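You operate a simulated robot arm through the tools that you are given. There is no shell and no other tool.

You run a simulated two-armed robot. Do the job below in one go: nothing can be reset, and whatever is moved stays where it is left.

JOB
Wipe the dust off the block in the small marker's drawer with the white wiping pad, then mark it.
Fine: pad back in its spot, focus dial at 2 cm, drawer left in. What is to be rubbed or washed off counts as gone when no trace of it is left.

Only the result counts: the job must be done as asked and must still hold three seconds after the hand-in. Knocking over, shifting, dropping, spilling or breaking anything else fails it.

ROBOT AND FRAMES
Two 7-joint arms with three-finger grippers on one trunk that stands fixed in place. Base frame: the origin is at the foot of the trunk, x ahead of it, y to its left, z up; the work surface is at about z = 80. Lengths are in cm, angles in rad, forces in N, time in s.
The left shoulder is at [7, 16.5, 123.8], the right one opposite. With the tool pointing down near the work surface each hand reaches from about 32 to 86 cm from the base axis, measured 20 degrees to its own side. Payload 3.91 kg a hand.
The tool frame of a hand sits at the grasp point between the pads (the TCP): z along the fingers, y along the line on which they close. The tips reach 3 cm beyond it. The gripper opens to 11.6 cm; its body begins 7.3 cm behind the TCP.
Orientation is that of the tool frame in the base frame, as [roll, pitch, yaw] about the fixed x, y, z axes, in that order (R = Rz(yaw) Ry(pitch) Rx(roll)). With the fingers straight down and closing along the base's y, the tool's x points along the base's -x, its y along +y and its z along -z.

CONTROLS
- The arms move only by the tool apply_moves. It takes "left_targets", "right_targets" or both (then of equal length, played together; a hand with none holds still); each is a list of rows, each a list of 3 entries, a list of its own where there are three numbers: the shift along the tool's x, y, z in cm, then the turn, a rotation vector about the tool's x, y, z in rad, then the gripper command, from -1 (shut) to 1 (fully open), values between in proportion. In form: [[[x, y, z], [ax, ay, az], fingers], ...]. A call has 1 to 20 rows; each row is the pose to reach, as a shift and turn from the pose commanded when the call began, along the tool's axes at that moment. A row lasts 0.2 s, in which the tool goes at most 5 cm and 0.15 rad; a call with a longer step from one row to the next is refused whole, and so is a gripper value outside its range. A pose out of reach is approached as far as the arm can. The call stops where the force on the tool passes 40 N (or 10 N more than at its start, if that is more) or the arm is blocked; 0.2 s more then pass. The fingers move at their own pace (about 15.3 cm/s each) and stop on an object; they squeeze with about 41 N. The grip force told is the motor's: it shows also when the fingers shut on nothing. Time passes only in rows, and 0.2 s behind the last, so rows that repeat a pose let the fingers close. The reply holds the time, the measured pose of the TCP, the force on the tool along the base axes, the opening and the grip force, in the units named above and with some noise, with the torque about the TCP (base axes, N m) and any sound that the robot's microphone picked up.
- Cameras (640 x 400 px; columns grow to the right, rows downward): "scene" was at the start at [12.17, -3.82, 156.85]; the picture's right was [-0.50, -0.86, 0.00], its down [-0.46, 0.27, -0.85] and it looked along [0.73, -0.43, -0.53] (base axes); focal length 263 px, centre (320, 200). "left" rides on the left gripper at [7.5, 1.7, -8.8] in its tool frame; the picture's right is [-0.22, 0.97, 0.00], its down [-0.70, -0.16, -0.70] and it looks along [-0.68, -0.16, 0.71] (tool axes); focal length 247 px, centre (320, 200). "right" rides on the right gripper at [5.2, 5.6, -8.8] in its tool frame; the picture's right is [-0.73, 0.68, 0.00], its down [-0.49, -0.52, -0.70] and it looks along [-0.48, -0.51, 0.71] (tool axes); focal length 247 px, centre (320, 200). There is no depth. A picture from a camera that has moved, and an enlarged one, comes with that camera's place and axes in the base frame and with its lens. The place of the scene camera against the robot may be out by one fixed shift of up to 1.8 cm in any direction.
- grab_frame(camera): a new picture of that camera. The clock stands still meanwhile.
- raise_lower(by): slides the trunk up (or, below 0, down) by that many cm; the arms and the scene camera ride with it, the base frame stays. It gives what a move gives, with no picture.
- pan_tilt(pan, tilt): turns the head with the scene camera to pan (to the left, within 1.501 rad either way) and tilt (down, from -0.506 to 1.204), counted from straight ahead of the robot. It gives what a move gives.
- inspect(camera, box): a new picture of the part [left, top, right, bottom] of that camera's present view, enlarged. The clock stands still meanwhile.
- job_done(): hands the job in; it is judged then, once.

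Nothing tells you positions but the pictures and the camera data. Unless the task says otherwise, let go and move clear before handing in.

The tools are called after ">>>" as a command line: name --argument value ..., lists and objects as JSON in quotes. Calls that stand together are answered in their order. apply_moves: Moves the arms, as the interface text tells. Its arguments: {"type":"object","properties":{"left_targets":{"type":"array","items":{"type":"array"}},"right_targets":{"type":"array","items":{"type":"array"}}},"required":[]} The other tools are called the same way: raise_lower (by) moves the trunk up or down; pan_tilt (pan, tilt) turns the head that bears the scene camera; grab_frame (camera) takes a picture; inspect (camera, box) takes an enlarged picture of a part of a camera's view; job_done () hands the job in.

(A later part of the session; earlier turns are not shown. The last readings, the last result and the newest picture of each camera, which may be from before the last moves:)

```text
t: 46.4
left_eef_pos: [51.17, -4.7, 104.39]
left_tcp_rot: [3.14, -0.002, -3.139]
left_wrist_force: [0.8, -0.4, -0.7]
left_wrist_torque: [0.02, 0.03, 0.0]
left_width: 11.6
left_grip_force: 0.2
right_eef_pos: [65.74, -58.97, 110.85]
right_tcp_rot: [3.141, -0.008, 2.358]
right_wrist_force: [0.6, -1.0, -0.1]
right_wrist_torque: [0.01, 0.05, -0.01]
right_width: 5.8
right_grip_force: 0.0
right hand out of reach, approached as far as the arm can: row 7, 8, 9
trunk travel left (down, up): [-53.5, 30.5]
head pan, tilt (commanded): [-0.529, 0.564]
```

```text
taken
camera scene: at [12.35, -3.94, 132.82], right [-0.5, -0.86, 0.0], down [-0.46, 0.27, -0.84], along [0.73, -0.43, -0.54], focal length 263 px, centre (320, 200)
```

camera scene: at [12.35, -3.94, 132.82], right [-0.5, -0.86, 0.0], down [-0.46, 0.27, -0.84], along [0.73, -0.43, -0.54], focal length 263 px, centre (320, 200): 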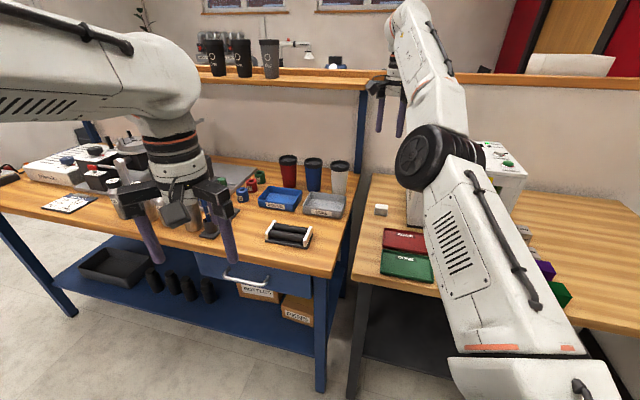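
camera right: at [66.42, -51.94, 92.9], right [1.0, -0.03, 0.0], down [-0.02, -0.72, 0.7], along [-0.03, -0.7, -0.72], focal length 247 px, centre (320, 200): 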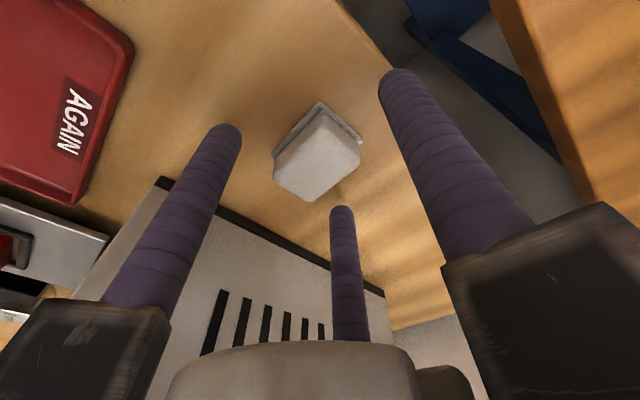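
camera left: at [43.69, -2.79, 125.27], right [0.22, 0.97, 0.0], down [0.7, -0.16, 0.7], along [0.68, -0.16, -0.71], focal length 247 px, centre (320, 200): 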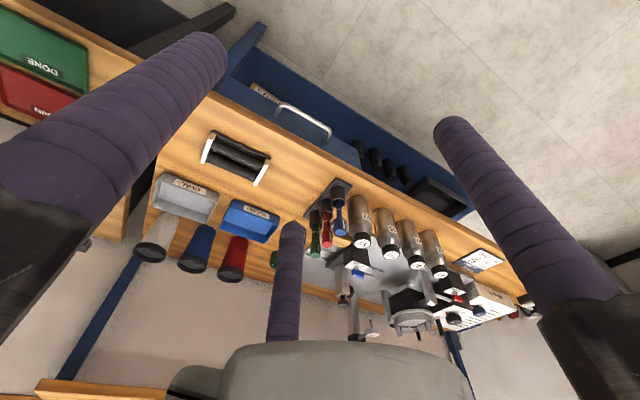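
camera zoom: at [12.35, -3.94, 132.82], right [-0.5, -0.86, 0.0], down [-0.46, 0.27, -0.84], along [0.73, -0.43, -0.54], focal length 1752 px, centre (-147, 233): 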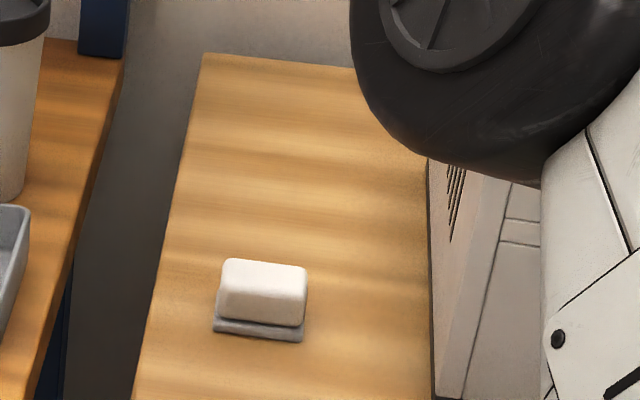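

The pad sits where it stood. The reach is best when the hand is roughly 9 cm below shoulder height, so I'll raise the trunk 16 cm for work on the panel and then approach the dial.

>>> raise_lower --by 16

>>> apply_moves --right_targets '[[[0, 0, 4], [0, 0, 0], 0], [[0, 0, 8], [0, 0, 0], 0], [[0, 0, 12], [0, 0, 0], 0], [[0, 0, 12], [0, 0, 0], 0]]'

```text
t: 48.2
left_eef_pos: [51.1, -4.54, 120.49]
left_tcp_rot: [3.141, 0.0, -3.141]
left_wrist_force: [-0.2, -0.1, -0.1]
left_wrist_torque: [0.04, 0.01, -0.03]
left_width: 11.62
left_grip_force: 0.0
right_eef_pos: [65.54, -58.9, 127.01]
right_tcp_rot: [3.141, -0.006, 2.359]
right_wrist_force: [0.2, 0.5, 0.3]
right_wrist_torque: [0.02, 0.02, 0.01]
right_width: 5.81
right_grip_force: 0.1
trunk travel left (down, up): [-69.5, 14.5]
head pan, tilt (commanded): [-0.529, 0.564]
```

```text
t: 49.2
left_eef_pos: [51.11, -4.54, 120.54]
left_tcp_rot: [3.141, 0.0, 3.14]
left_wrist_force: [-0.2, 0.0, 0.6]
left_wrist_torque: [0.01, -0.04, -0.04]
left_width: 11.6
left_grip_force: 0.0
right_eef_pos: [69.13, -60.92, 116.95]
right_tcp_rot: [3.141, -0.005, 2.356]
right_wrist_force: [0.3, -0.3, 0.7]
right_wrist_torque: [-0.01, 0.02, -0.01]
right_width: 5.8
right_grip_force: 0.1
right hand out of reach, approached as far as the arm can: row 1, 2, 3, 4
trunk travel left (down, up): [-69.5, 14.5]
head pan, tilt (commanded): [-0.529, 0.564]
```

>>> apply_moves --right_targets '[[[2, -1, 0], [0, 0, 0], 0], [[4, -2, 0], [0, 0, 0], 0], [[6, -3, 0], [0, 0, 0], 0], [[8, -4, 0], [0, 0, 0], 0], [[8, -4, 0], [0, 0, 0], 0]]'

>>> grab_frame --camera "scene"

```text
t: 50.4
left_eef_pos: [51.1, -4.59, 120.45]
left_tcp_rot: [-3.141, 0.0, 3.14]
left_wrist_force: [0.3, 0.7, -0.5]
left_wrist_torque: [-0.02, -0.02, -0.01]
left_width: 11.6
left_grip_force: 0.2
right_eef_pos: [67.7, -62.01, 118.88]
right_tcp_rot: [-3.139, -0.007, 2.358]
right_wrist_force: [-0.2, -0.6, 0.8]
right_wrist_torque: [-0.01, 0.0, -0.03]
right_width: 5.79
right_grip_force: 0.1
right hand out of reach, approached as far as the arm can: row 1, 2, 3, 4, 5
trunk travel left (down, up): [-69.5, 14.5]
head pan, tilt (commanded): [-0.529, 0.564]
```

```text
taken
camera scene: at [12.19, -3.81, 148.85], right [-0.5, -0.86, 0.0], down [-0.46, 0.27, -0.85], along [0.73, -0.43, -0.53], focal length 263 px, centre (320, 200)
```

scene: 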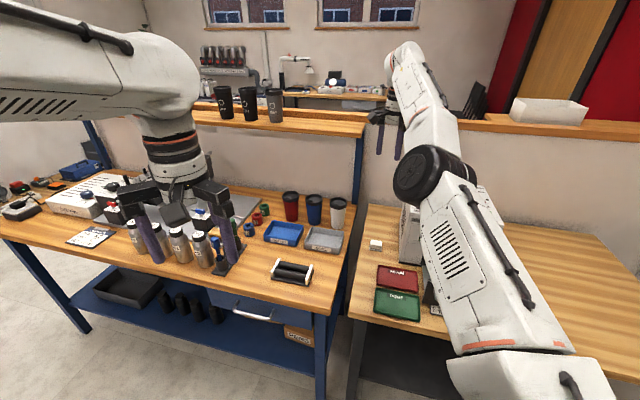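

>>> apply_moves --right_targets '[[[0, 0, 0], [0, 0, 0], 0], [[0, 0, 0], [0, 0, 0], 0], [[0, 0, 0], [0, 0, 0], 0]]'

```text
t: 51.2
left_eef_pos: [51.09, -4.48, 120.56]
left_tcp_rot: [-3.141, 0.0, 3.141]
left_wrist_force: [0.0, 0.2, -0.2]
left_wrist_torque: [0.01, -0.01, 0.0]
left_width: 11.58
left_grip_force: 0.0
right_eef_pos: [67.65, -62.04, 118.83]
right_tcp_rot: [3.141, -0.008, 2.36]
right_wrist_force: [0.3, 0.4, 0.3]
right_wrist_torque: [0.01, 0.01, -0.02]
right_width: 5.78
right_grip_force: 0.1
trunk travel left (down, up): [-69.5, 14.5]
head pan, tilt (commanded): [-0.529, 0.564]
```

>>> apply_moves --right_targets '[[[0, 0, 1.5], [0, 0, 0], 0], [[0, 0, 3], [0, 0, 0], 0], [[0, 0, 3], [0, 0, 0], 0]]'

>>> grab_frame --camera "right"

```text
t: 52.0
left_eef_pos: [51.05, -4.57, 120.55]
left_tcp_rot: [3.141, -0.001, 3.141]
left_wrist_force: [-0.8, 0.0, -0.1]
left_wrist_torque: [0.0, -0.02, 0.02]
left_width: 11.59
left_grip_force: 0.0
right_eef_pos: [68.49, -62.16, 116.36]
right_tcp_rot: [-3.141, -0.007, 2.358]
right_wrist_force: [-0.6, -0.4, -0.3]
right_wrist_torque: [0.01, -0.01, 0.01]
right_width: 5.8
right_grip_force: 0.1
right hand out of reach, approached as far as the arm can: row 1, 2, 3
trunk travel left (down, up): [-69.5, 14.5]
head pan, tilt (commanded): [-0.529, 0.564]
```

```text
taken
camera right: at [68.67, -54.75, 125.24], right [1.0, -0.03, 0.0], down [-0.02, -0.72, 0.7], along [-0.03, -0.7, -0.72], focal length 247 px, centre (320, 200)
```

right: 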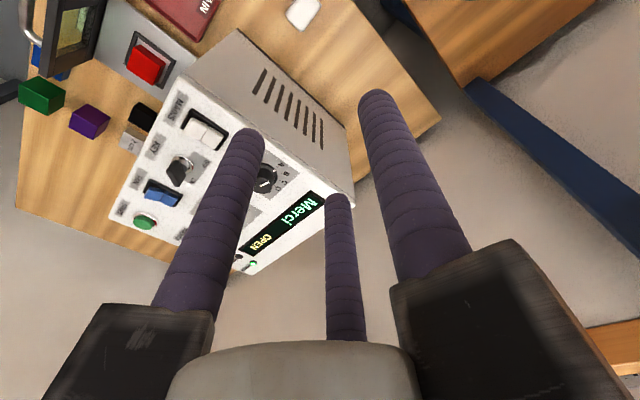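

The arm appears to be jammed against a wrist-turn limit in this yaw rather than truly out of reach. I'll turn the hand back toward its starting yaw, which should free it.

>>> apply_moves --right_targets '[[[0, 0, 0], [0, 0, -0.13], 0], [[0, 0, 0], [0, 0, -0.26], 0], [[0, 0, 0], [0, 0, -0.39], 0], [[0, 0, 0], [0, 0, -0.52], 0], [[0, 0, 0], [0, 0, -0.65], 0], [[0, 0, 0], [0, 0, -0.785], 0], [[0, 0, 0], [0, 0, -0.785], 0]]'

```text
t: 53.6
left_eef_pos: [51.07, -4.56, 120.47]
left_tcp_rot: [-3.142, 0.0, -3.14]
left_wrist_force: [0.2, 0.8, 0.4]
left_wrist_torque: [0.02, 0.0, 0.02]
left_width: 11.59
left_grip_force: 0.1
right_eef_pos: [68.47, -62.22, 116.38]
right_tcp_rot: [3.137, -0.005, -3.139]
right_wrist_force: [1.2, 0.7, -0.4]
right_wrist_torque: [0.01, 0.03, 0.06]
right_width: 5.79
right_grip_force: 0.0
trunk travel left (down, up): [-69.5, 14.5]
head pan, tilt (commanded): [-0.529, 0.564]
```

>>> apply_moves --right_targets '[[[2, 0.5, 0], [0, 0, 0], 0], [[4, 1, 0], [0, 0, 0], 0], [[6, 1.5, 0], [0, 0, 0], 0], [[8, 2, 0], [0, 0, 0], 0], [[8, 2, 0], [0, 0, 0], 0]]'

```text
t: 54.8
left_eef_pos: [51.07, -4.66, 120.38]
left_tcp_rot: [3.142, -0.001, 3.14]
left_wrist_force: [0.2, 0.2, 0.5]
left_wrist_torque: [-0.01, -0.02, 0.01]
left_width: 11.59
left_grip_force: 0.0
right_eef_pos: [66.54, -63.93, 118.72]
right_tcp_rot: [3.136, -0.006, -3.139]
right_wrist_force: [0.7, 0.1, 0.2]
right_wrist_torque: [-0.02, -0.01, 0.02]
right_width: 5.84
right_grip_force: 0.1
right hand out of reach, approached as far as the arm can: row 1, 2, 3, 4, 5
trunk travel left (down, up): [-69.5, 14.5]
head pan, tilt (commanded): [-0.529, 0.564]
```

>>> apply_moves --right_targets '[[[1, 1, 2], [0, 0, 0], 0], [[2, 2, 4], [0, 0, 0], 0], [[3, 3, 6], [0, 0, 0], 0], [[4, 4, 7], [0, 0, 0], 0], [[5, 5, 7], [0, 0, 0], 0], [[6, 6, 7], [0, 0, 0], 0], [[7, 7, 7], [0, 0, 0], 0], [[8, 8, 7], [0, 0, 0], 0], [[8, 8, 7], [0, 0, 0], 0], [[8, 8, 7], [0, 0, 0], 0]]'

>>> grab_frame --camera "scene"

```text
t: 57.0
left_eef_pos: [51.08, -4.6, 120.43]
left_tcp_rot: [-3.141, -0.001, 3.141]
left_wrist_force: [-0.1, -1.0, -0.7]
left_wrist_torque: [0.02, -0.02, 0.01]
left_width: 11.63
left_grip_force: 0.1
right_eef_pos: [58.68, -56.12, 111.79]
right_tcp_rot: [3.139, -0.002, -3.14]
right_wrist_force: [0.1, -1.5, 0.5]
right_wrist_torque: [-0.02, 0.03, 0.0]
right_width: 5.78
right_grip_force: 0.1
right hand out of reach, approached as far as the arm can: row 1, 2
trunk travel left (down, up): [-69.5, 14.5]
head pan, tilt (commanded): [-0.529, 0.564]
```

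```text
taken
camera scene: at [12.2, -3.89, 148.84], right [-0.5, -0.86, 0.0], down [-0.46, 0.27, -0.85], along [0.73, -0.43, -0.53], focal length 263 px, centre (320, 200)
```

scene: 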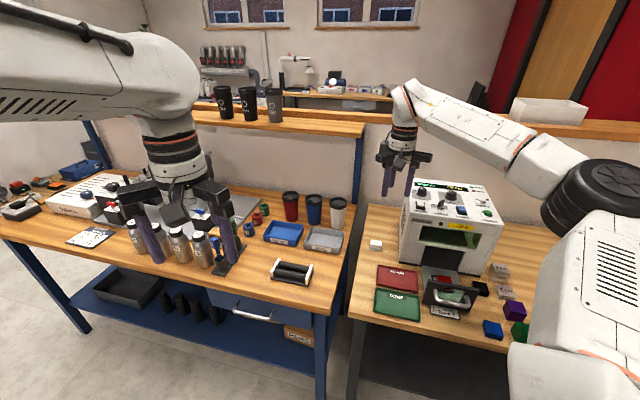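

The arm is free again. I'll raise the trunk another 10 cm so the dial is well within reach, then move in over the front of the panel to measure the dial's place.

>>> raise_lower --by 10

>>> apply_moves --right_targets '[[[2, -3.5, 0], [0, 0, 0], 0], [[4, -7, 0], [0, 0, 0], 0], [[6, -10.5, 2], [0, 0, 0], 0], [[8, -14, 4], [0, 0, 0], 0], [[9.7, -16.4, 5.8], [0, 0, 0], 0], [[9.7, -16.4, 5.8], [0, 0, 0], 0]]'

>>> grab_frame --camera "right"

>>> inspect --camera "right" --box '[200, 40, 440, 190]'

```text
t: 58.4
left_eef_pos: [51.14, -4.56, 130.49]
left_tcp_rot: [-3.141, -0.001, 3.14]
left_wrist_force: [0.8, -0.3, 0.1]
left_wrist_torque: [-0.01, 0.0, 0.02]
left_width: 11.6
left_grip_force: 0.2
right_eef_pos: [58.69, -56.18, 121.89]
right_tcp_rot: [3.138, -0.003, -3.139]
right_wrist_force: [-0.2, -0.7, 0.3]
right_wrist_torque: [0.0, -0.01, -0.02]
right_width: 5.79
right_grip_force: 0.0
trunk travel left (down, up): [-79.5, 4.5]
head pan, tilt (commanded): [-0.529, 0.564]
```

```text
t: 59.8
left_eef_pos: [51.07, -4.49, 130.49]
left_tcp_rot: [-3.141, 0.0, -3.141]
left_wrist_force: [0.0, -0.7, 0.0]
left_wrist_torque: [-0.04, -0.02, 0.0]
left_width: 11.57
left_grip_force: 0.0
right_eef_pos: [48.87, -72.26, 115.89]
right_tcp_rot: [3.141, -0.004, -3.139]
right_wrist_force: [0.1, 0.2, -0.8]
right_wrist_torque: [-0.01, 0.02, -0.01]
right_width: 5.79
right_grip_force: 0.0
trunk travel left (down, up): [-79.5, 4.5]
head pan, tilt (commanded): [-0.529, 0.564]
```

```text
taken
camera right: at [43.49, -66.85, 124.89], right [0.73, 0.68, 0.0], down [0.49, -0.52, 0.7], along [0.47, -0.51, -0.72], focal length 247 px, centre (320, 200)
```

right: 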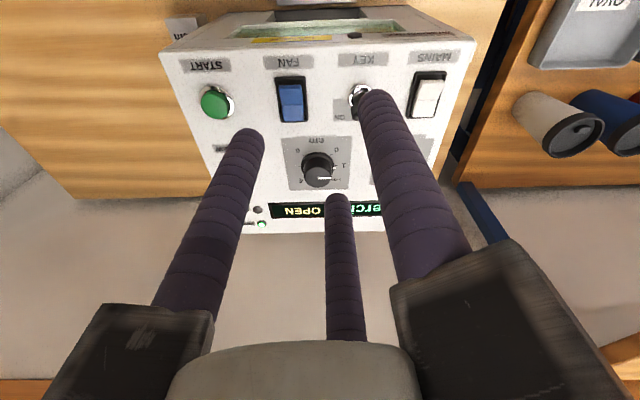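

```text
2.67 times, centred on (320, 115) of right
camera zoom: at [43.49, -66.85, 124.89], right [0.73, 0.68, 0.0], down [0.49, -0.52, 0.7], along [0.47, -0.51, -0.72], focal length 659 px, centre (320, 427)
```

zoom: 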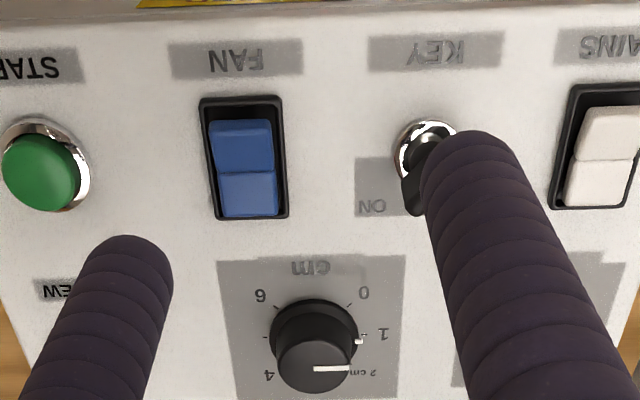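

The dial's base is near (54.35, -78.8) with the panel at roughly z = 103. I'll move directly above it with a little yaw lead-in and look again from there.

>>> apply_moves --right_targets '[[[-1.5, -1.8, 0.5], [0, 0, -0.1], 0], [[-3, -3.6, 1], [0, 0, -0.2], 0], [[-4.3, -5.1, 2], [0, 0, -0.3], 0], [[-5.48, -6.54, 2.9], [0, 0, -0.39], 0], [[-5.48, -6.54, 2.9], [0, 0, -0.39], 0]]'

>>> grab_frame --camera "right"

>>> inspect --camera "right" --box '[240, 80, 400, 180]'

>>> grab_frame --camera "scene"

```text
t: 61.0
left_eef_pos: [51.03, -4.45, 130.51]
left_tcp_rot: [-3.141, 0.0, 3.142]
left_wrist_force: [-0.5, -1.0, -0.4]
left_wrist_torque: [-0.04, -0.02, 0.01]
left_width: 11.62
left_grip_force: 0.0
right_eef_pos: [54.34, -79.18, 113.0]
right_tcp_rot: [3.137, -0.001, -2.749]
right_wrist_force: [0.1, -0.7, 0.3]
right_wrist_torque: [0.01, -0.01, 0.01]
right_width: 5.82
right_grip_force: 0.0
trunk travel left (down, up): [-79.5, 4.5]
head pan, tilt (commanded): [-0.529, 0.564]
```

```text
taken
camera right: at [47.35, -76.08, 121.88], right [0.42, 0.91, 0.0], down [0.65, -0.3, 0.7], along [0.63, -0.29, -0.72], focal length 247 px, centre (320, 200)
```

right: 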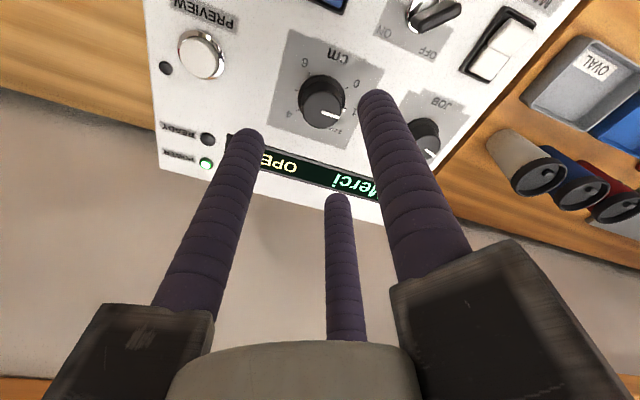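

```text
4.00 times, centred on (320, 130) of right
camera zoom: at [47.35, -76.08, 121.88], right [0.42, 0.91, 0.0], down [0.65, -0.3, 0.7], along [0.63, -0.29, -0.72], focal length 988 px, centre (320, 480)
```

zoom: 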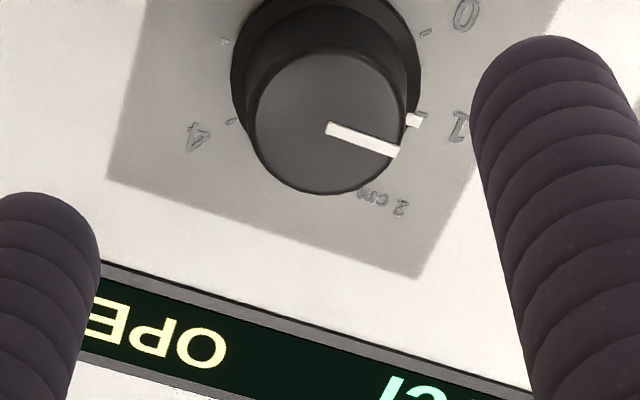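

```text
taken
camera scene: at [12.11, -3.81, 158.86], right [-0.5, -0.86, 0.0], down [-0.46, 0.27, -0.85], along [0.73, -0.43, -0.53], focal length 263 px, centre (320, 200)
```

scene: 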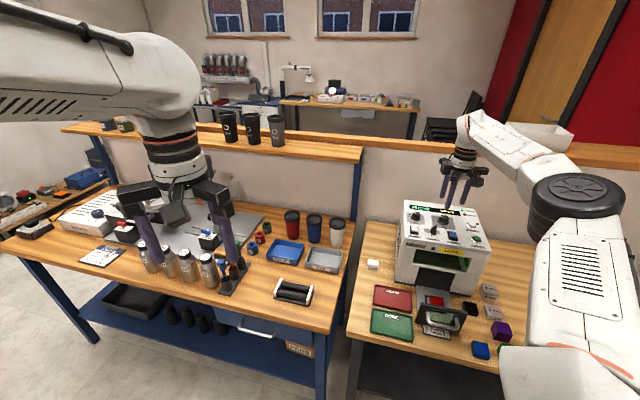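

The TCP is almost exactly above the dial (knob top about z 105.2, panel about 103). I'll lower the open fingers around the knob and check for contact.

>>> apply_moves --right_targets '[[[-0.1, 0.1, 2], [0, 0, 0], 0], [[-0.1, 0.1, 4], [0, 0, 0], 0], [[-0.1, 0.1, 5.2], [0, 0, 0], 0], [[-0.1, 0.1, 5.8], [0, 0, 0], 0], [[-0.1, 0.1, 5.8], [0, 0, 0], 0]]'

>>> grab_frame --camera "right"

>>> inspect --camera "scene" --box '[400, 150, 500, 250]'

```text
t: 62.2
left_eef_pos: [51.01, -4.55, 130.51]
left_tcp_rot: [-3.142, 0.0, -3.142]
left_wrist_force: [0.4, -0.7, 0.1]
left_wrist_torque: [0.01, 0.01, 0.01]
left_width: 11.59
left_grip_force: 0.0
right_eef_pos: [54.6, -78.92, 107.13]
right_tcp_rot: [3.138, -0.002, -2.751]
right_wrist_force: [0.2, 0.9, -0.4]
right_wrist_torque: [0.01, 0.0, 0.0]
right_width: 5.82
right_grip_force: 0.1
trunk travel left (down, up): [-79.5, 4.5]
head pan, tilt (commanded): [-0.529, 0.564]
```

```text
taken
camera right: at [47.38, -75.76, 116.15], right [0.42, 0.91, 0.0], down [0.65, -0.3, 0.7], along [0.63, -0.29, -0.72], focal length 247 px, centre (320, 200)
```

right: 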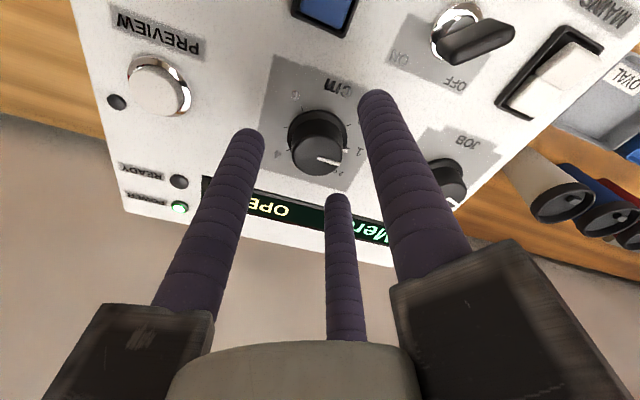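

```text
4.00 times, centred on (450, 200) of scene
camera zoom: at [12.15, -3.83, 158.85], right [-0.5, -0.86, 0.0], down [-0.46, 0.27, -0.85], along [0.73, -0.43, -0.53], focal length 1051 px, centre (-200, 200)
```

zoom: 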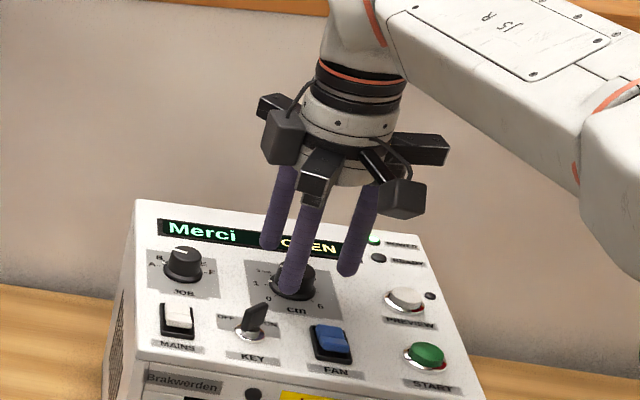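

>>> inspect --camera "right" --box '[250, 90, 390, 190]'

```text
4.00 times, centred on (320, 140) of right
camera zoom: at [47.38, -75.76, 116.15], right [0.42, 0.91, 0.0], down [0.65, -0.3, 0.7], along [0.63, -0.29, -0.72], focal length 988 px, centre (320, 440)
```

zoom: 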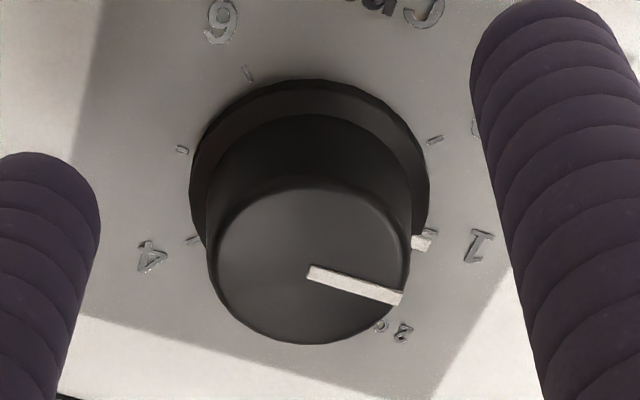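

>>> apply_moves --right_targets '[[[0.1, -0.09, 0.3], [0, 0, 0], 0], [[0.1, -0.09, 0.5], [0, 0, 0], 0], [[0.1, -0.09, 0.5], [0, 0, 0], 0]]'

>>> inspect --camera "right" --box '[250, 90, 390, 190]'

>>> inspect --camera "scene" --box '[420, 180, 480, 230]'

```text
t: 63.0
left_eef_pos: [51.11, -4.58, 130.5]
left_tcp_rot: [3.141, -0.001, 3.141]
left_wrist_force: [-0.5, 0.0, -0.1]
left_wrist_torque: [0.0, -0.02, -0.02]
left_width: 11.62
left_grip_force: 0.1
right_eef_pos: [54.43, -78.94, 106.73]
right_tcp_rot: [3.134, -0.001, -2.751]
right_wrist_force: [0.0, 0.0, 0.1]
right_wrist_torque: [-0.01, -0.02, -0.02]
right_width: 5.79
right_grip_force: 0.0
trunk travel left (down, up): [-79.5, 4.5]
head pan, tilt (commanded): [-0.529, 0.564]
```

```text
4.00 times, centred on (320, 140) of right
camera zoom: at [47.27, -75.91, 115.7], right [0.42, 0.91, 0.0], down [0.65, -0.3, 0.7], along [0.63, -0.29, -0.72], focal length 988 px, centre (320, 440)
```

zoom: 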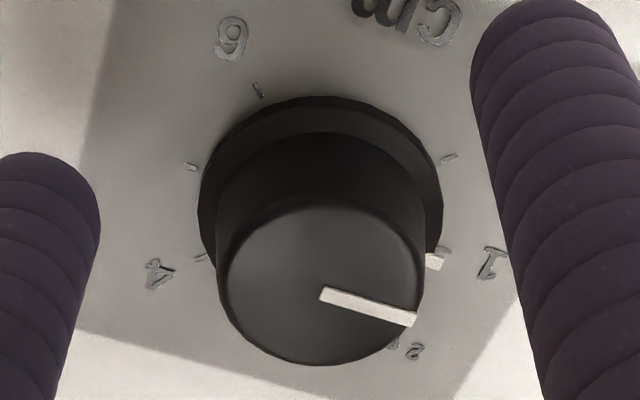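

```text
8.00 times, centred on (450, 205) of scene
camera zoom: at [12.17, -3.82, 158.85], right [-0.5, -0.86, 0.0], down [-0.46, 0.27, -0.85], along [0.73, -0.43, -0.53], focal length 2103 px, centre (-720, 160)
```

zoom: 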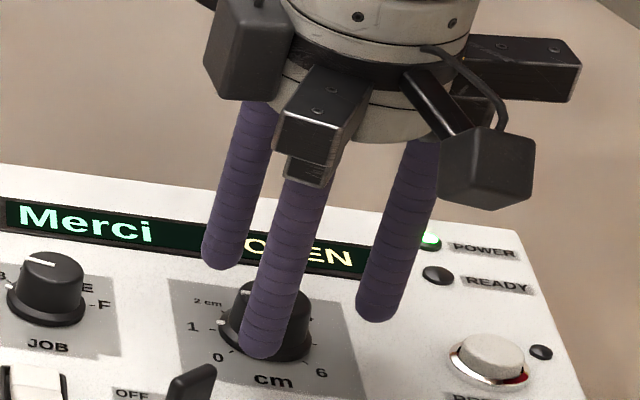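

The knob is centred between the fingers. Closing on it now.

>>> apply_moves --right_targets '[[[0, 0, 0], [0, 0, 0], -0.3], [[0, 0, 0], [0, 0, 0], -0.5], [[0, 0, 0], [0, 0, 0], -1], [[0, 0, 0], [0, 0, 0], -1]]'

>>> inspect --camera "right" --box '[250, 90, 390, 190]'

>>> inspect --camera "scene" --box '[410, 180, 490, 240]'

```text
t: 64.0
left_eef_pos: [51.05, -4.35, 130.68]
left_tcp_rot: [-3.14, 0.0, -3.141]
left_wrist_force: [0.3, -1.0, -0.1]
left_wrist_torque: [-0.02, -0.01, 0.03]
left_width: 11.6
left_grip_force: 0.0
right_eef_pos: [54.34, -78.76, 107.12]
right_tcp_rot: [3.142, 0.0, -2.749]
right_wrist_force: [7.0, -4.8, 23.1]
right_wrist_torque: [-0.18, -0.53, 0.01]
right_width: 0.9
right_grip_force: 41.0
trunk travel left (down, up): [-79.5, 4.5]
head pan, tilt (commanded): [-0.529, 0.564]
```

```text
4.00 times, centred on (320, 140) of right
camera zoom: at [47.26, -75.68, 116.04], right [0.42, 0.91, 0.0], down [0.65, -0.3, 0.7], along [0.64, -0.29, -0.71], focal length 988 px, centre (320, 440)
```

zoom: 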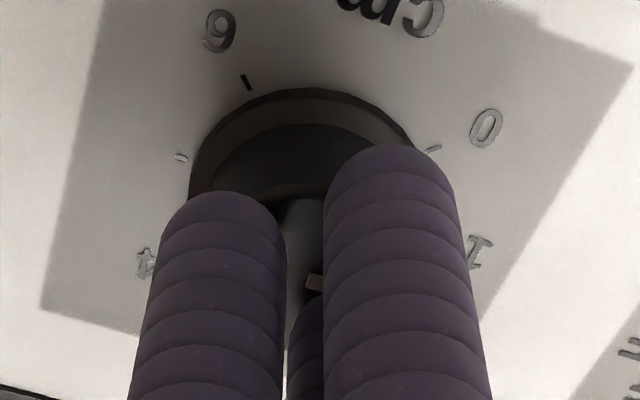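

```text
6.67 times, centred on (450, 210) of scene
camera zoom: at [12.05, -3.52, 158.9], right [-0.5, -0.86, 0.0], down [-0.46, 0.27, -0.85], along [0.73, -0.43, -0.53], focal length 1752 px, centre (-547, 133)
```

zoom: 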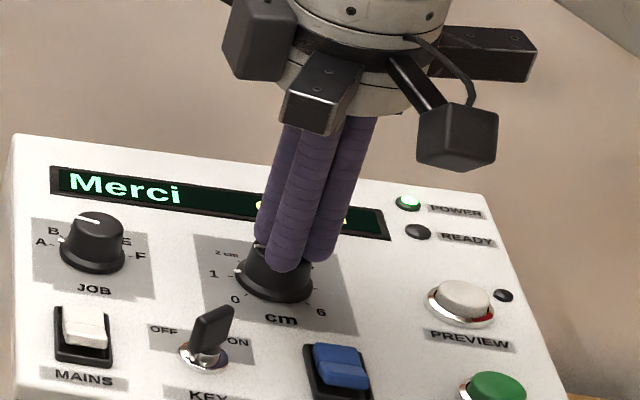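

The fingertips rode up over the knob's rim: its top must be nearer z = 104.1. I'll lift off a little, open, and check that the dial did not turn.

>>> apply_moves --right_targets '[[[0, 0, -0.5], [0, 0, 0], -1], [[0, 0, -1.2], [0, 0, 0], -1], [[0, 0, -1.2], [0, 0, 0], -0.2], [[0, 0, -1.2], [0, 0, 0], 0], [[0, 0, -1.2], [0, 0, 0], 0]]'

>>> inspect --camera "right" --box '[250, 90, 390, 190]'

```text
t: 65.2
left_eef_pos: [50.96, -4.66, 130.46]
left_tcp_rot: [-3.14, 0.002, -3.141]
left_wrist_force: [0.9, 0.9, 0.3]
left_wrist_torque: [-0.01, 0.01, 0.0]
left_width: 11.62
left_grip_force: 0.1
right_eef_pos: [54.21, -78.96, 108.01]
right_tcp_rot: [3.135, 0.0, -2.75]
right_wrist_force: [-0.5, -0.4, 0.0]
right_wrist_torque: [0.04, 0.01, 0.02]
right_width: 5.8
right_grip_force: 0.1
trunk travel left (down, up): [-79.5, 4.5]
head pan, tilt (commanded): [-0.529, 0.564]
```

```text
4.00 times, centred on (320, 140) of right
camera zoom: at [47.18, -75.87, 116.89], right [0.42, 0.91, 0.0], down [0.65, -0.3, 0.7], along [0.63, -0.29, -0.72], focal length 988 px, centre (320, 440)
```

zoom: 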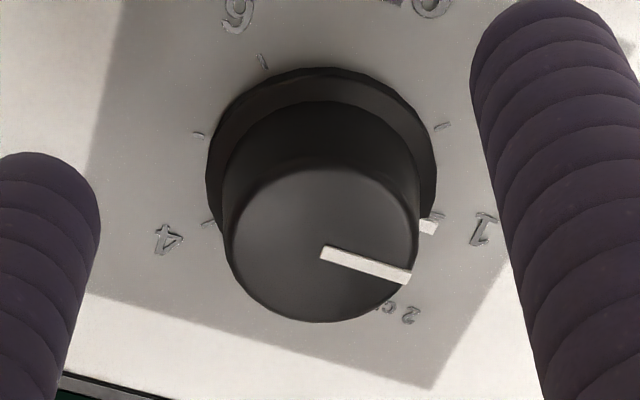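

The dial still shows 1. Refitting the views puts the knob top at z ≈ 104.1 and its axis about 0.45 cm further out, near (54.8, -79.1). I'll correct the position with a slight lean and look again.

>>> apply_moves --right_targets '[[[-0.16, -0.17, 0], [0.029, -0.008, 0], 0], [[-0.315, -0.335, 0], [0.058, -0.015, 0], 0], [[-0.315, -0.335, 0], [0.058, -0.015, 0], 0]]'

>>> inspect --camera "right" --box '[250, 90, 390, 190]'

>>> inspect --camera "scene" --box '[410, 180, 490, 240]'

```text
t: 66.0
left_eef_pos: [51.1, -4.57, 130.53]
left_tcp_rot: [3.141, -0.002, 3.141]
left_wrist_force: [-0.3, -0.3, -0.1]
left_wrist_torque: [-0.04, 0.01, 0.01]
left_width: 11.58
left_grip_force: 0.0
right_eef_pos: [54.69, -79.31, 108.01]
right_tcp_rot: [-3.088, 0.014, -2.748]
right_wrist_force: [0.6, 1.1, -0.2]
right_wrist_torque: [0.02, 0.01, 0.02]
right_width: 5.82
right_grip_force: 0.1
trunk travel left (down, up): [-79.5, 4.5]
head pan, tilt (commanded): [-0.529, 0.564]
```

```text
4.00 times, centred on (320, 140) of right
camera zoom: at [47.42, -75.68, 116.49], right [0.42, 0.91, -0.03], down [0.63, -0.27, 0.73], along [0.66, -0.32, -0.68], focal length 988 px, centre (320, 440)
```

zoom: 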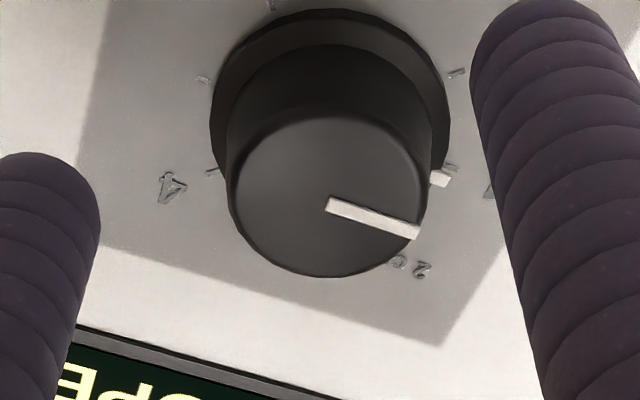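

```text
6.67 times, centred on (450, 210) of scene
camera zoom: at [12.2, -3.81, 158.85], right [-0.5, -0.86, 0.0], down [-0.46, 0.27, -0.85], along [0.73, -0.43, -0.53], focal length 1752 px, centre (-547, 133)
```

zoom: 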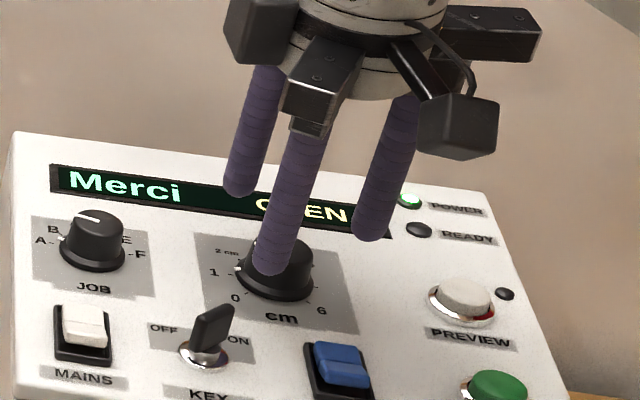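

>>> apply_moves --right_targets '[[[0, 0.07, 0.9], [0, 0, 0], 0], [[0, 0.14, 1.7], [0, 0, 0], 0], [[0, 0.19, 2.2], [0, 0, 0], 0], [[0, 0.19, 2.2], [0, 0, 0], 0]]'

>>> inspect --camera "right" --box '[250, 90, 390, 190]'

>>> inspect --camera "scene" --box '[420, 190, 480, 235]'

```text
t: 67.0
left_eef_pos: [51.14, -4.71, 130.5]
left_tcp_rot: [3.14, -0.001, 3.141]
left_wrist_force: [0.2, -0.3, -0.3]
left_wrist_torque: [-0.04, 0.04, -0.02]
left_width: 11.6
left_grip_force: 0.0
right_eef_pos: [54.81, -79.18, 105.78]
right_tcp_rot: [-3.087, 0.011, -2.75]
right_wrist_force: [-0.2, 0.0, 1.0]
right_wrist_torque: [0.02, 0.01, 0.01]
right_width: 5.83
right_grip_force: 0.1
trunk travel left (down, up): [-79.5, 4.5]
head pan, tilt (commanded): [-0.529, 0.564]
```

```text
4.00 times, centred on (320, 140) of right
camera zoom: at [47.43, -75.69, 114.24], right [0.42, 0.91, -0.03], down [0.63, -0.27, 0.73], along [0.66, -0.32, -0.68], focal length 988 px, centre (320, 440)
```

zoom: 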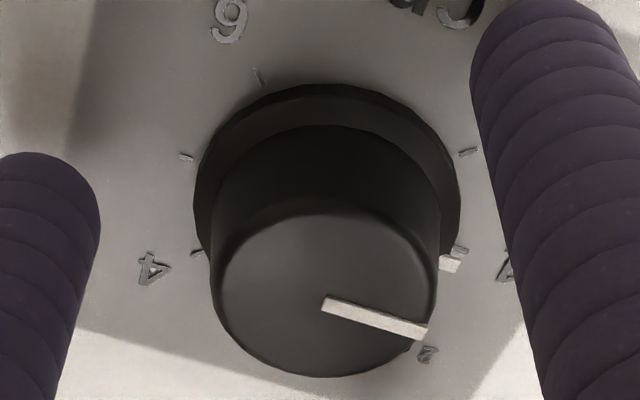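

```text
8.89 times, centred on (450, 212) of scene
camera zoom: at [12.16, -3.83, 158.85], right [-0.5, -0.86, 0.0], down [-0.46, 0.27, -0.85], along [0.73, -0.43, -0.53], focal length 2336 px, centre (-836, 89)
```

zoom: 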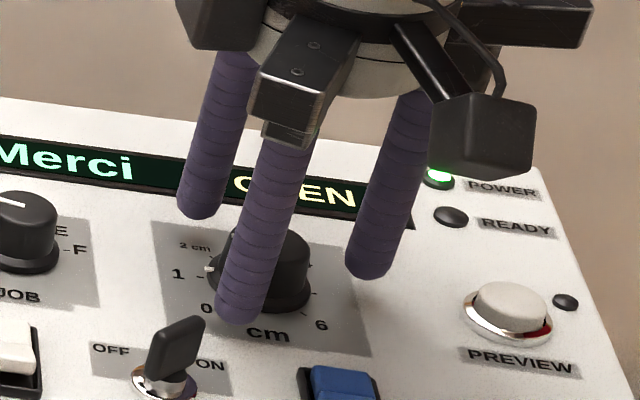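

Alignment matches well now (knob top at the expected image position). Closing in two stages with checks.

>>> apply_moves --right_targets '[[[0, 0, 0], [0, 0, 0], -0.2], [[0, 0, 0], [0, 0, 0], -0.4], [[0, 0, 0], [0, 0, 0], -0.48], [[0, 0, 0], [0, 0, 0], -0.52]]'

>>> inspect --camera "right" --box '[250, 90, 390, 190]'

```text
t: 68.0
left_eef_pos: [51.05, -4.47, 130.63]
left_tcp_rot: [3.141, -0.002, -3.141]
left_wrist_force: [-0.2, -0.6, -0.2]
left_wrist_torque: [-0.03, -0.02, 0.0]
left_width: 11.6
left_grip_force: 0.0
right_eef_pos: [54.78, -79.16, 105.74]
right_tcp_rot: [-3.09, 0.011, -2.748]
right_wrist_force: [-3.3, 5.6, -0.2]
right_wrist_torque: [0.36, 0.19, 0.01]
right_width: 3.09
right_grip_force: 45.2
trunk travel left (down, up): [-79.5, 4.5]
head pan, tilt (commanded): [-0.529, 0.564]
```

```text
4.00 times, centred on (320, 140) of right
camera zoom: at [47.39, -75.58, 114.31], right [0.42, 0.91, -0.03], down [0.63, -0.27, 0.73], along [0.66, -0.32, -0.68], focal length 988 px, centre (320, 440)
```

zoom: 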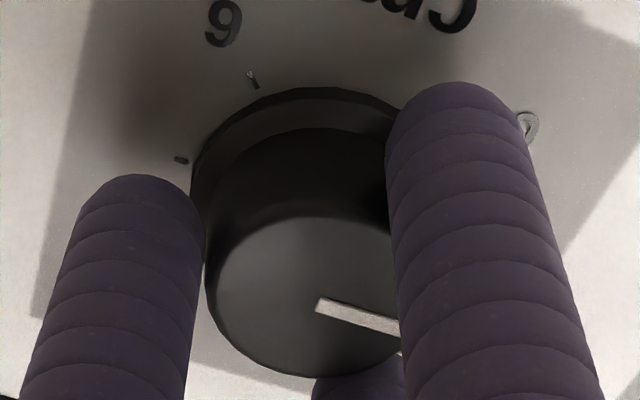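

The knob is held (opening 3.1 cm, grip 45 N, no vertical load). Now turning it 45° clockwise as seen from above.

>>> apply_moves --right_targets '[[[0, 0, 0], [0.002, 0.008, 0.131], -0.6], [[0, 0, 0], [0.004, 0.015, 0.262], -0.6], [[0, 0, 0], [0.006, 0.023, 0.393], -0.6], [[0, 0, 0], [0.008, 0.031, 0.524], -0.6], [[0, 0, 0], [0.01, 0.038, 0.655], -0.6], [[0, 0, 0], [0.012, 0.046, 0.785], -0.6], [[0, 0, 0], [0.012, 0.046, 0.785], -0.6]]'

>>> grab_frame --camera "right"

>>> inspect --camera "scene" --box '[410, 180, 490, 240]'

```text
t: 69.6
left_eef_pos: [51.1, -4.44, 130.47]
left_tcp_rot: [-3.139, 0.001, 3.14]
left_wrist_force: [0.4, 0.2, 0.7]
left_wrist_torque: [0.01, -0.02, -0.01]
left_width: 11.6
left_grip_force: 0.0
right_eef_pos: [54.78, -79.06, 105.78]
right_tcp_rot: [-3.085, 0.013, 2.745]
right_wrist_force: [5.3, -0.1, 8.1]
right_wrist_torque: [0.34, -0.13, -0.03]
right_width: 3.09
right_grip_force: 45.3
trunk travel left (down, up): [-79.5, 4.5]
head pan, tilt (commanded): [-0.529, 0.564]
```

```text
taken
camera right: at [52.2, -71.44, 114.3], right [0.94, 0.35, -0.03], down [0.26, -0.63, 0.73], along [0.23, -0.7, -0.68], focal length 247 px, centre (320, 200)
```

right: 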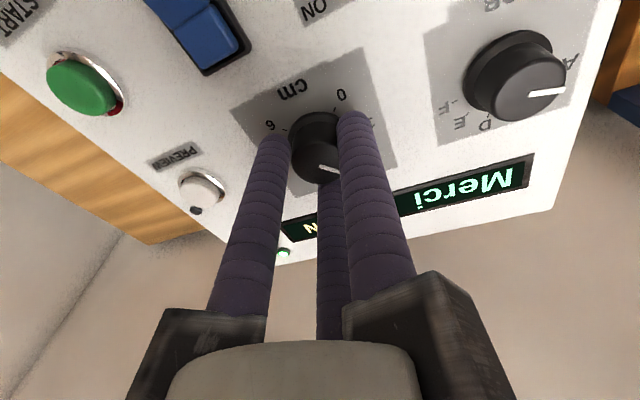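

```text
6.67 times, centred on (450, 210) of scene
camera zoom: at [12.18, -3.71, 158.86], right [-0.5, -0.86, 0.0], down [-0.46, 0.27, -0.85], along [0.73, -0.43, -0.53], focal length 1752 px, centre (-547, 133)
```

zoom: 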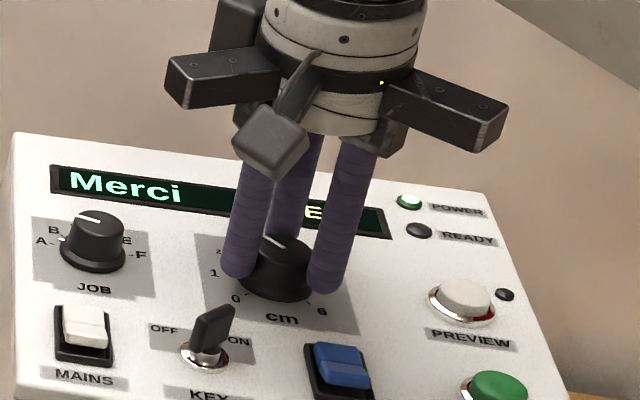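

The knob turned with the hand. Opening and lifting to read the dial.

>>> apply_moves --right_targets '[[[0, 0, 0], [0, 0, 0], -0.4], [[0, 0, 0], [0, 0, 0], 0], [[0, 0, 0], [0, 0, 0], 0], [[0, 0, -2], [0, 0, 0], 0], [[0.3, 0.3, -5], [0, 0, 0], 0], [[0.3, 0.3, -5], [0, 0, 0], 0]]'

>>> grab_frame --camera "right"

>>> inspect --camera "right" --box '[250, 40, 390, 140]'

>>> inspect --camera "scene" --box '[420, 195, 480, 235]'

```text
t: 71.0
left_eef_pos: [51.16, -4.53, 130.51]
left_tcp_rot: [3.141, -0.002, 3.14]
left_wrist_force: [-0.1, -1.0, -0.3]
left_wrist_torque: [0.01, 0.0, -0.03]
left_width: 11.62
left_grip_force: 0.1
right_eef_pos: [54.63, -78.44, 110.64]
right_tcp_rot: [-3.084, 0.008, 2.748]
right_wrist_force: [-0.4, 0.4, -0.4]
right_wrist_torque: [0.04, 0.02, 0.0]
right_width: 5.8
right_grip_force: 0.1
trunk travel left (down, up): [-79.5, 4.5]
head pan, tilt (commanded): [-0.529, 0.564]
```

```text
taken
camera right: at [51.97, -70.79, 119.13], right [0.94, 0.35, -0.03], down [0.26, -0.63, 0.73], along [0.23, -0.7, -0.68], focal length 247 px, centre (320, 200)
```

right: 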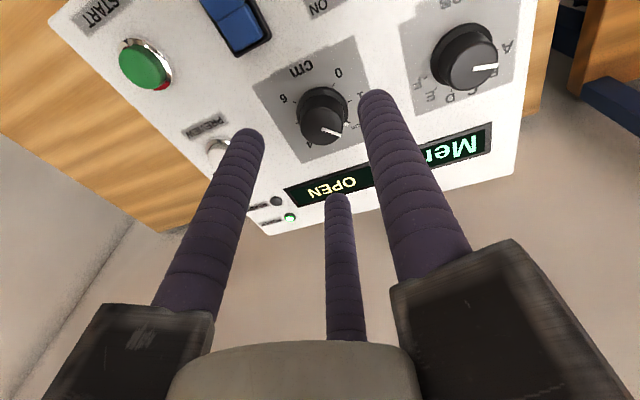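

```text
4.00 times, centred on (320, 90) of right
camera zoom: at [51.97, -70.79, 119.13], right [0.94, 0.35, -0.03], down [0.26, -0.63, 0.73], along [0.23, -0.7, -0.68], focal length 988 px, centre (320, 640)
```

zoom: 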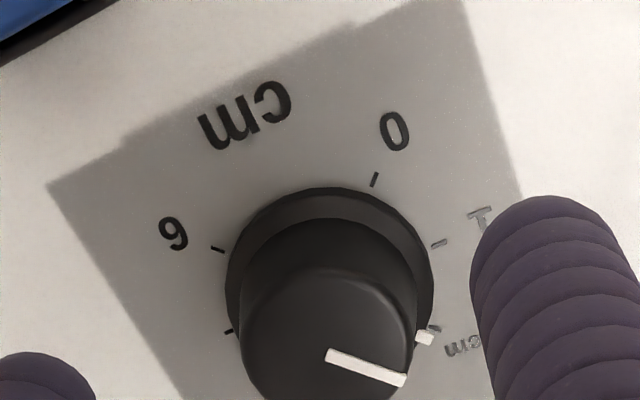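

```text
10.00 times, centred on (450, 215) of scene
camera zoom: at [12.21, -3.89, 158.84], right [-0.5, -0.86, 0.0], down [-0.46, 0.27, -0.85], along [0.73, -0.43, -0.53], focal length 2628 px, centre (-980, 50)
```

zoom: 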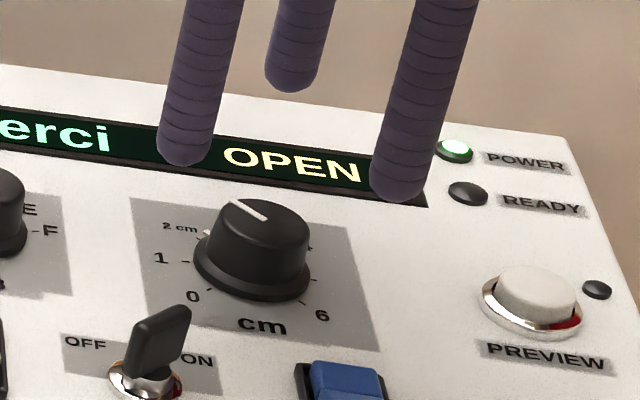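

The dial's mark now stands at the 2 cm tick. Next I'll back the hand out over the front of the drawer to look at the drawer front and how to push it in.

>>> apply_moves --right_targets '[[[3.9, 1.6, -1.2], [-0.015, 0.004, -0.1], -0.2], [[7.8, 3.2, -1.5], [-0.03, 0.008, -0.2], -0.6], [[11.7, 4.8, -1.7], [-0.045, 0.012, -0.3], -1], [[15.6, 6.4, -1.9], [-0.058, 0.015, -0.393], -1], [[19.5, 8, -2], [-0.058, 0.015, -0.393], -1], [[23.4, 9.6, -2], [-0.058, 0.015, -0.393], -1], [[27.3, 11.2, -1.5], [-0.058, 0.015, -0.393], -1], [[31.3, 12.8, -1], [-0.058, 0.015, -0.393], -1], [[35.2, 14.4, 1], [-0.058, 0.015, -0.393], -1], [[35.2, 14.4, 1], [-0.058, 0.015, -0.393], -1]]'

>>> grab_frame --camera "right"

>>> grab_frame --camera "scene"

```text
t: 73.2
left_eef_pos: [51.15, -4.52, 130.49]
left_tcp_rot: [3.141, 0.001, -3.141]
left_wrist_force: [-0.2, 1.6, -0.6]
left_wrist_torque: [0.04, -0.01, -0.01]
left_width: 11.59
left_grip_force: 0.1
right_eef_pos: [27.58, -51.9, 108.49]
right_tcp_rot: [3.139, -0.016, 3.138]
right_wrist_force: [-0.6, 0.0, 0.3]
right_wrist_torque: [-0.01, -0.02, 0.01]
right_width: 0.9
right_grip_force: 40.8
trunk travel left (down, up): [-79.5, 4.5]
head pan, tilt (commanded): [-0.529, 0.564]
```

```text
taken
camera right: at [22.51, -46.24, 117.44], right [0.73, 0.68, -0.01], down [0.5, -0.53, 0.69], along [0.46, -0.51, -0.72], focal length 247 px, centre (320, 200)
```

right: 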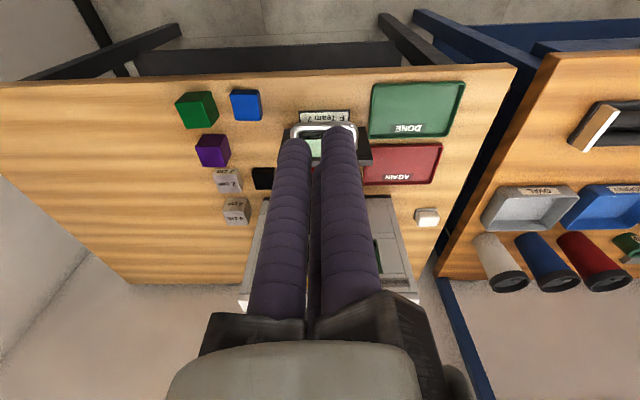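

```text
taken
camera scene: at [12.24, -3.86, 158.85], right [-0.5, -0.86, 0.0], down [-0.46, 0.27, -0.85], along [0.73, -0.43, -0.53], focal length 263 px, centre (320, 200)
```

scene: 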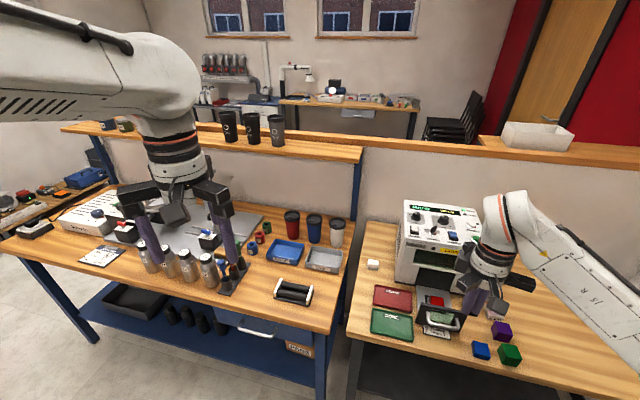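

>>> inspect --camera "scene" --box '[400, 195, 485, 255]'

>>> inspect --camera "scene" --box '[410, 280, 470, 340]'

>>> inspect --camera "scene" --box '[425, 200, 455, 230]'

>>> inspect --camera "scene" --box '[400, 220, 460, 245]'

```text
6.67 times, centred on (442, 225) of scene
camera zoom: at [12.24, -3.86, 158.85], right [-0.5, -0.86, 0.0], down [-0.46, 0.27, -0.85], along [0.73, -0.43, -0.53], focal length 1752 px, centre (-497, 33)
```

zoom: 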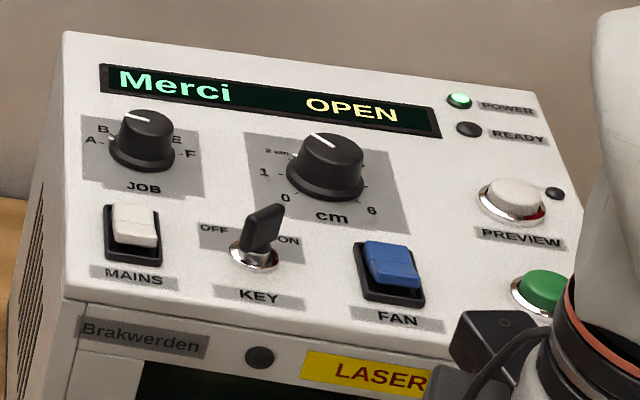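

```text
6.67 times, centred on (440, 310) of scene
camera zoom: at [12.24, -3.86, 158.85], right [-0.5, -0.86, 0.0], down [-0.46, 0.27, -0.85], along [0.73, -0.43, -0.53], focal length 1752 px, centre (-480, -533)
```

zoom: 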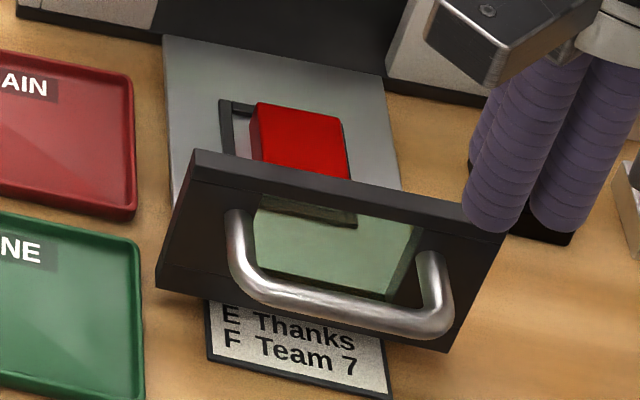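

```text
13.33 times, centred on (440, 215) of scene
camera zoom: at [12.24, -3.86, 158.85], right [-0.5, -0.86, 0.0], down [-0.46, 0.27, -0.85], along [0.73, -0.43, -0.53], focal length 3504 px, centre (-1280, 0)
```

zoom: 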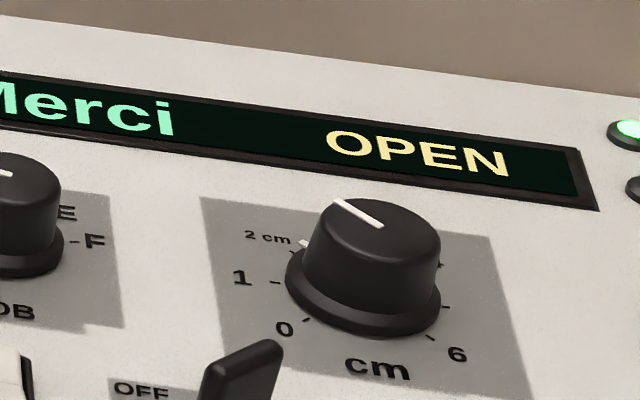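

```text
10.67 times, centred on (430, 232) of scene
camera zoom: at [12.24, -3.86, 158.85], right [-0.5, -0.86, 0.0], down [-0.46, 0.27, -0.85], along [0.73, -0.43, -0.53], focal length 2803 px, centre (-853, -147)
```

zoom: 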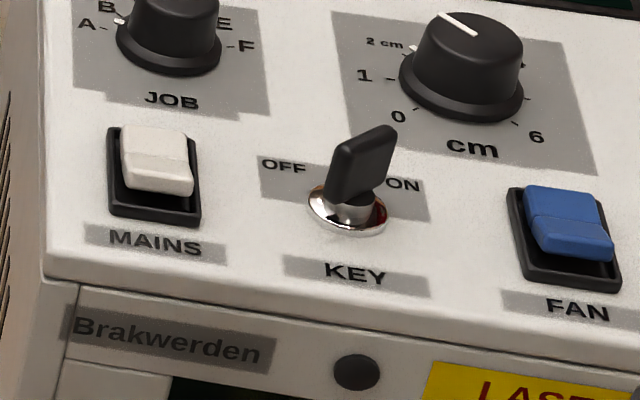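

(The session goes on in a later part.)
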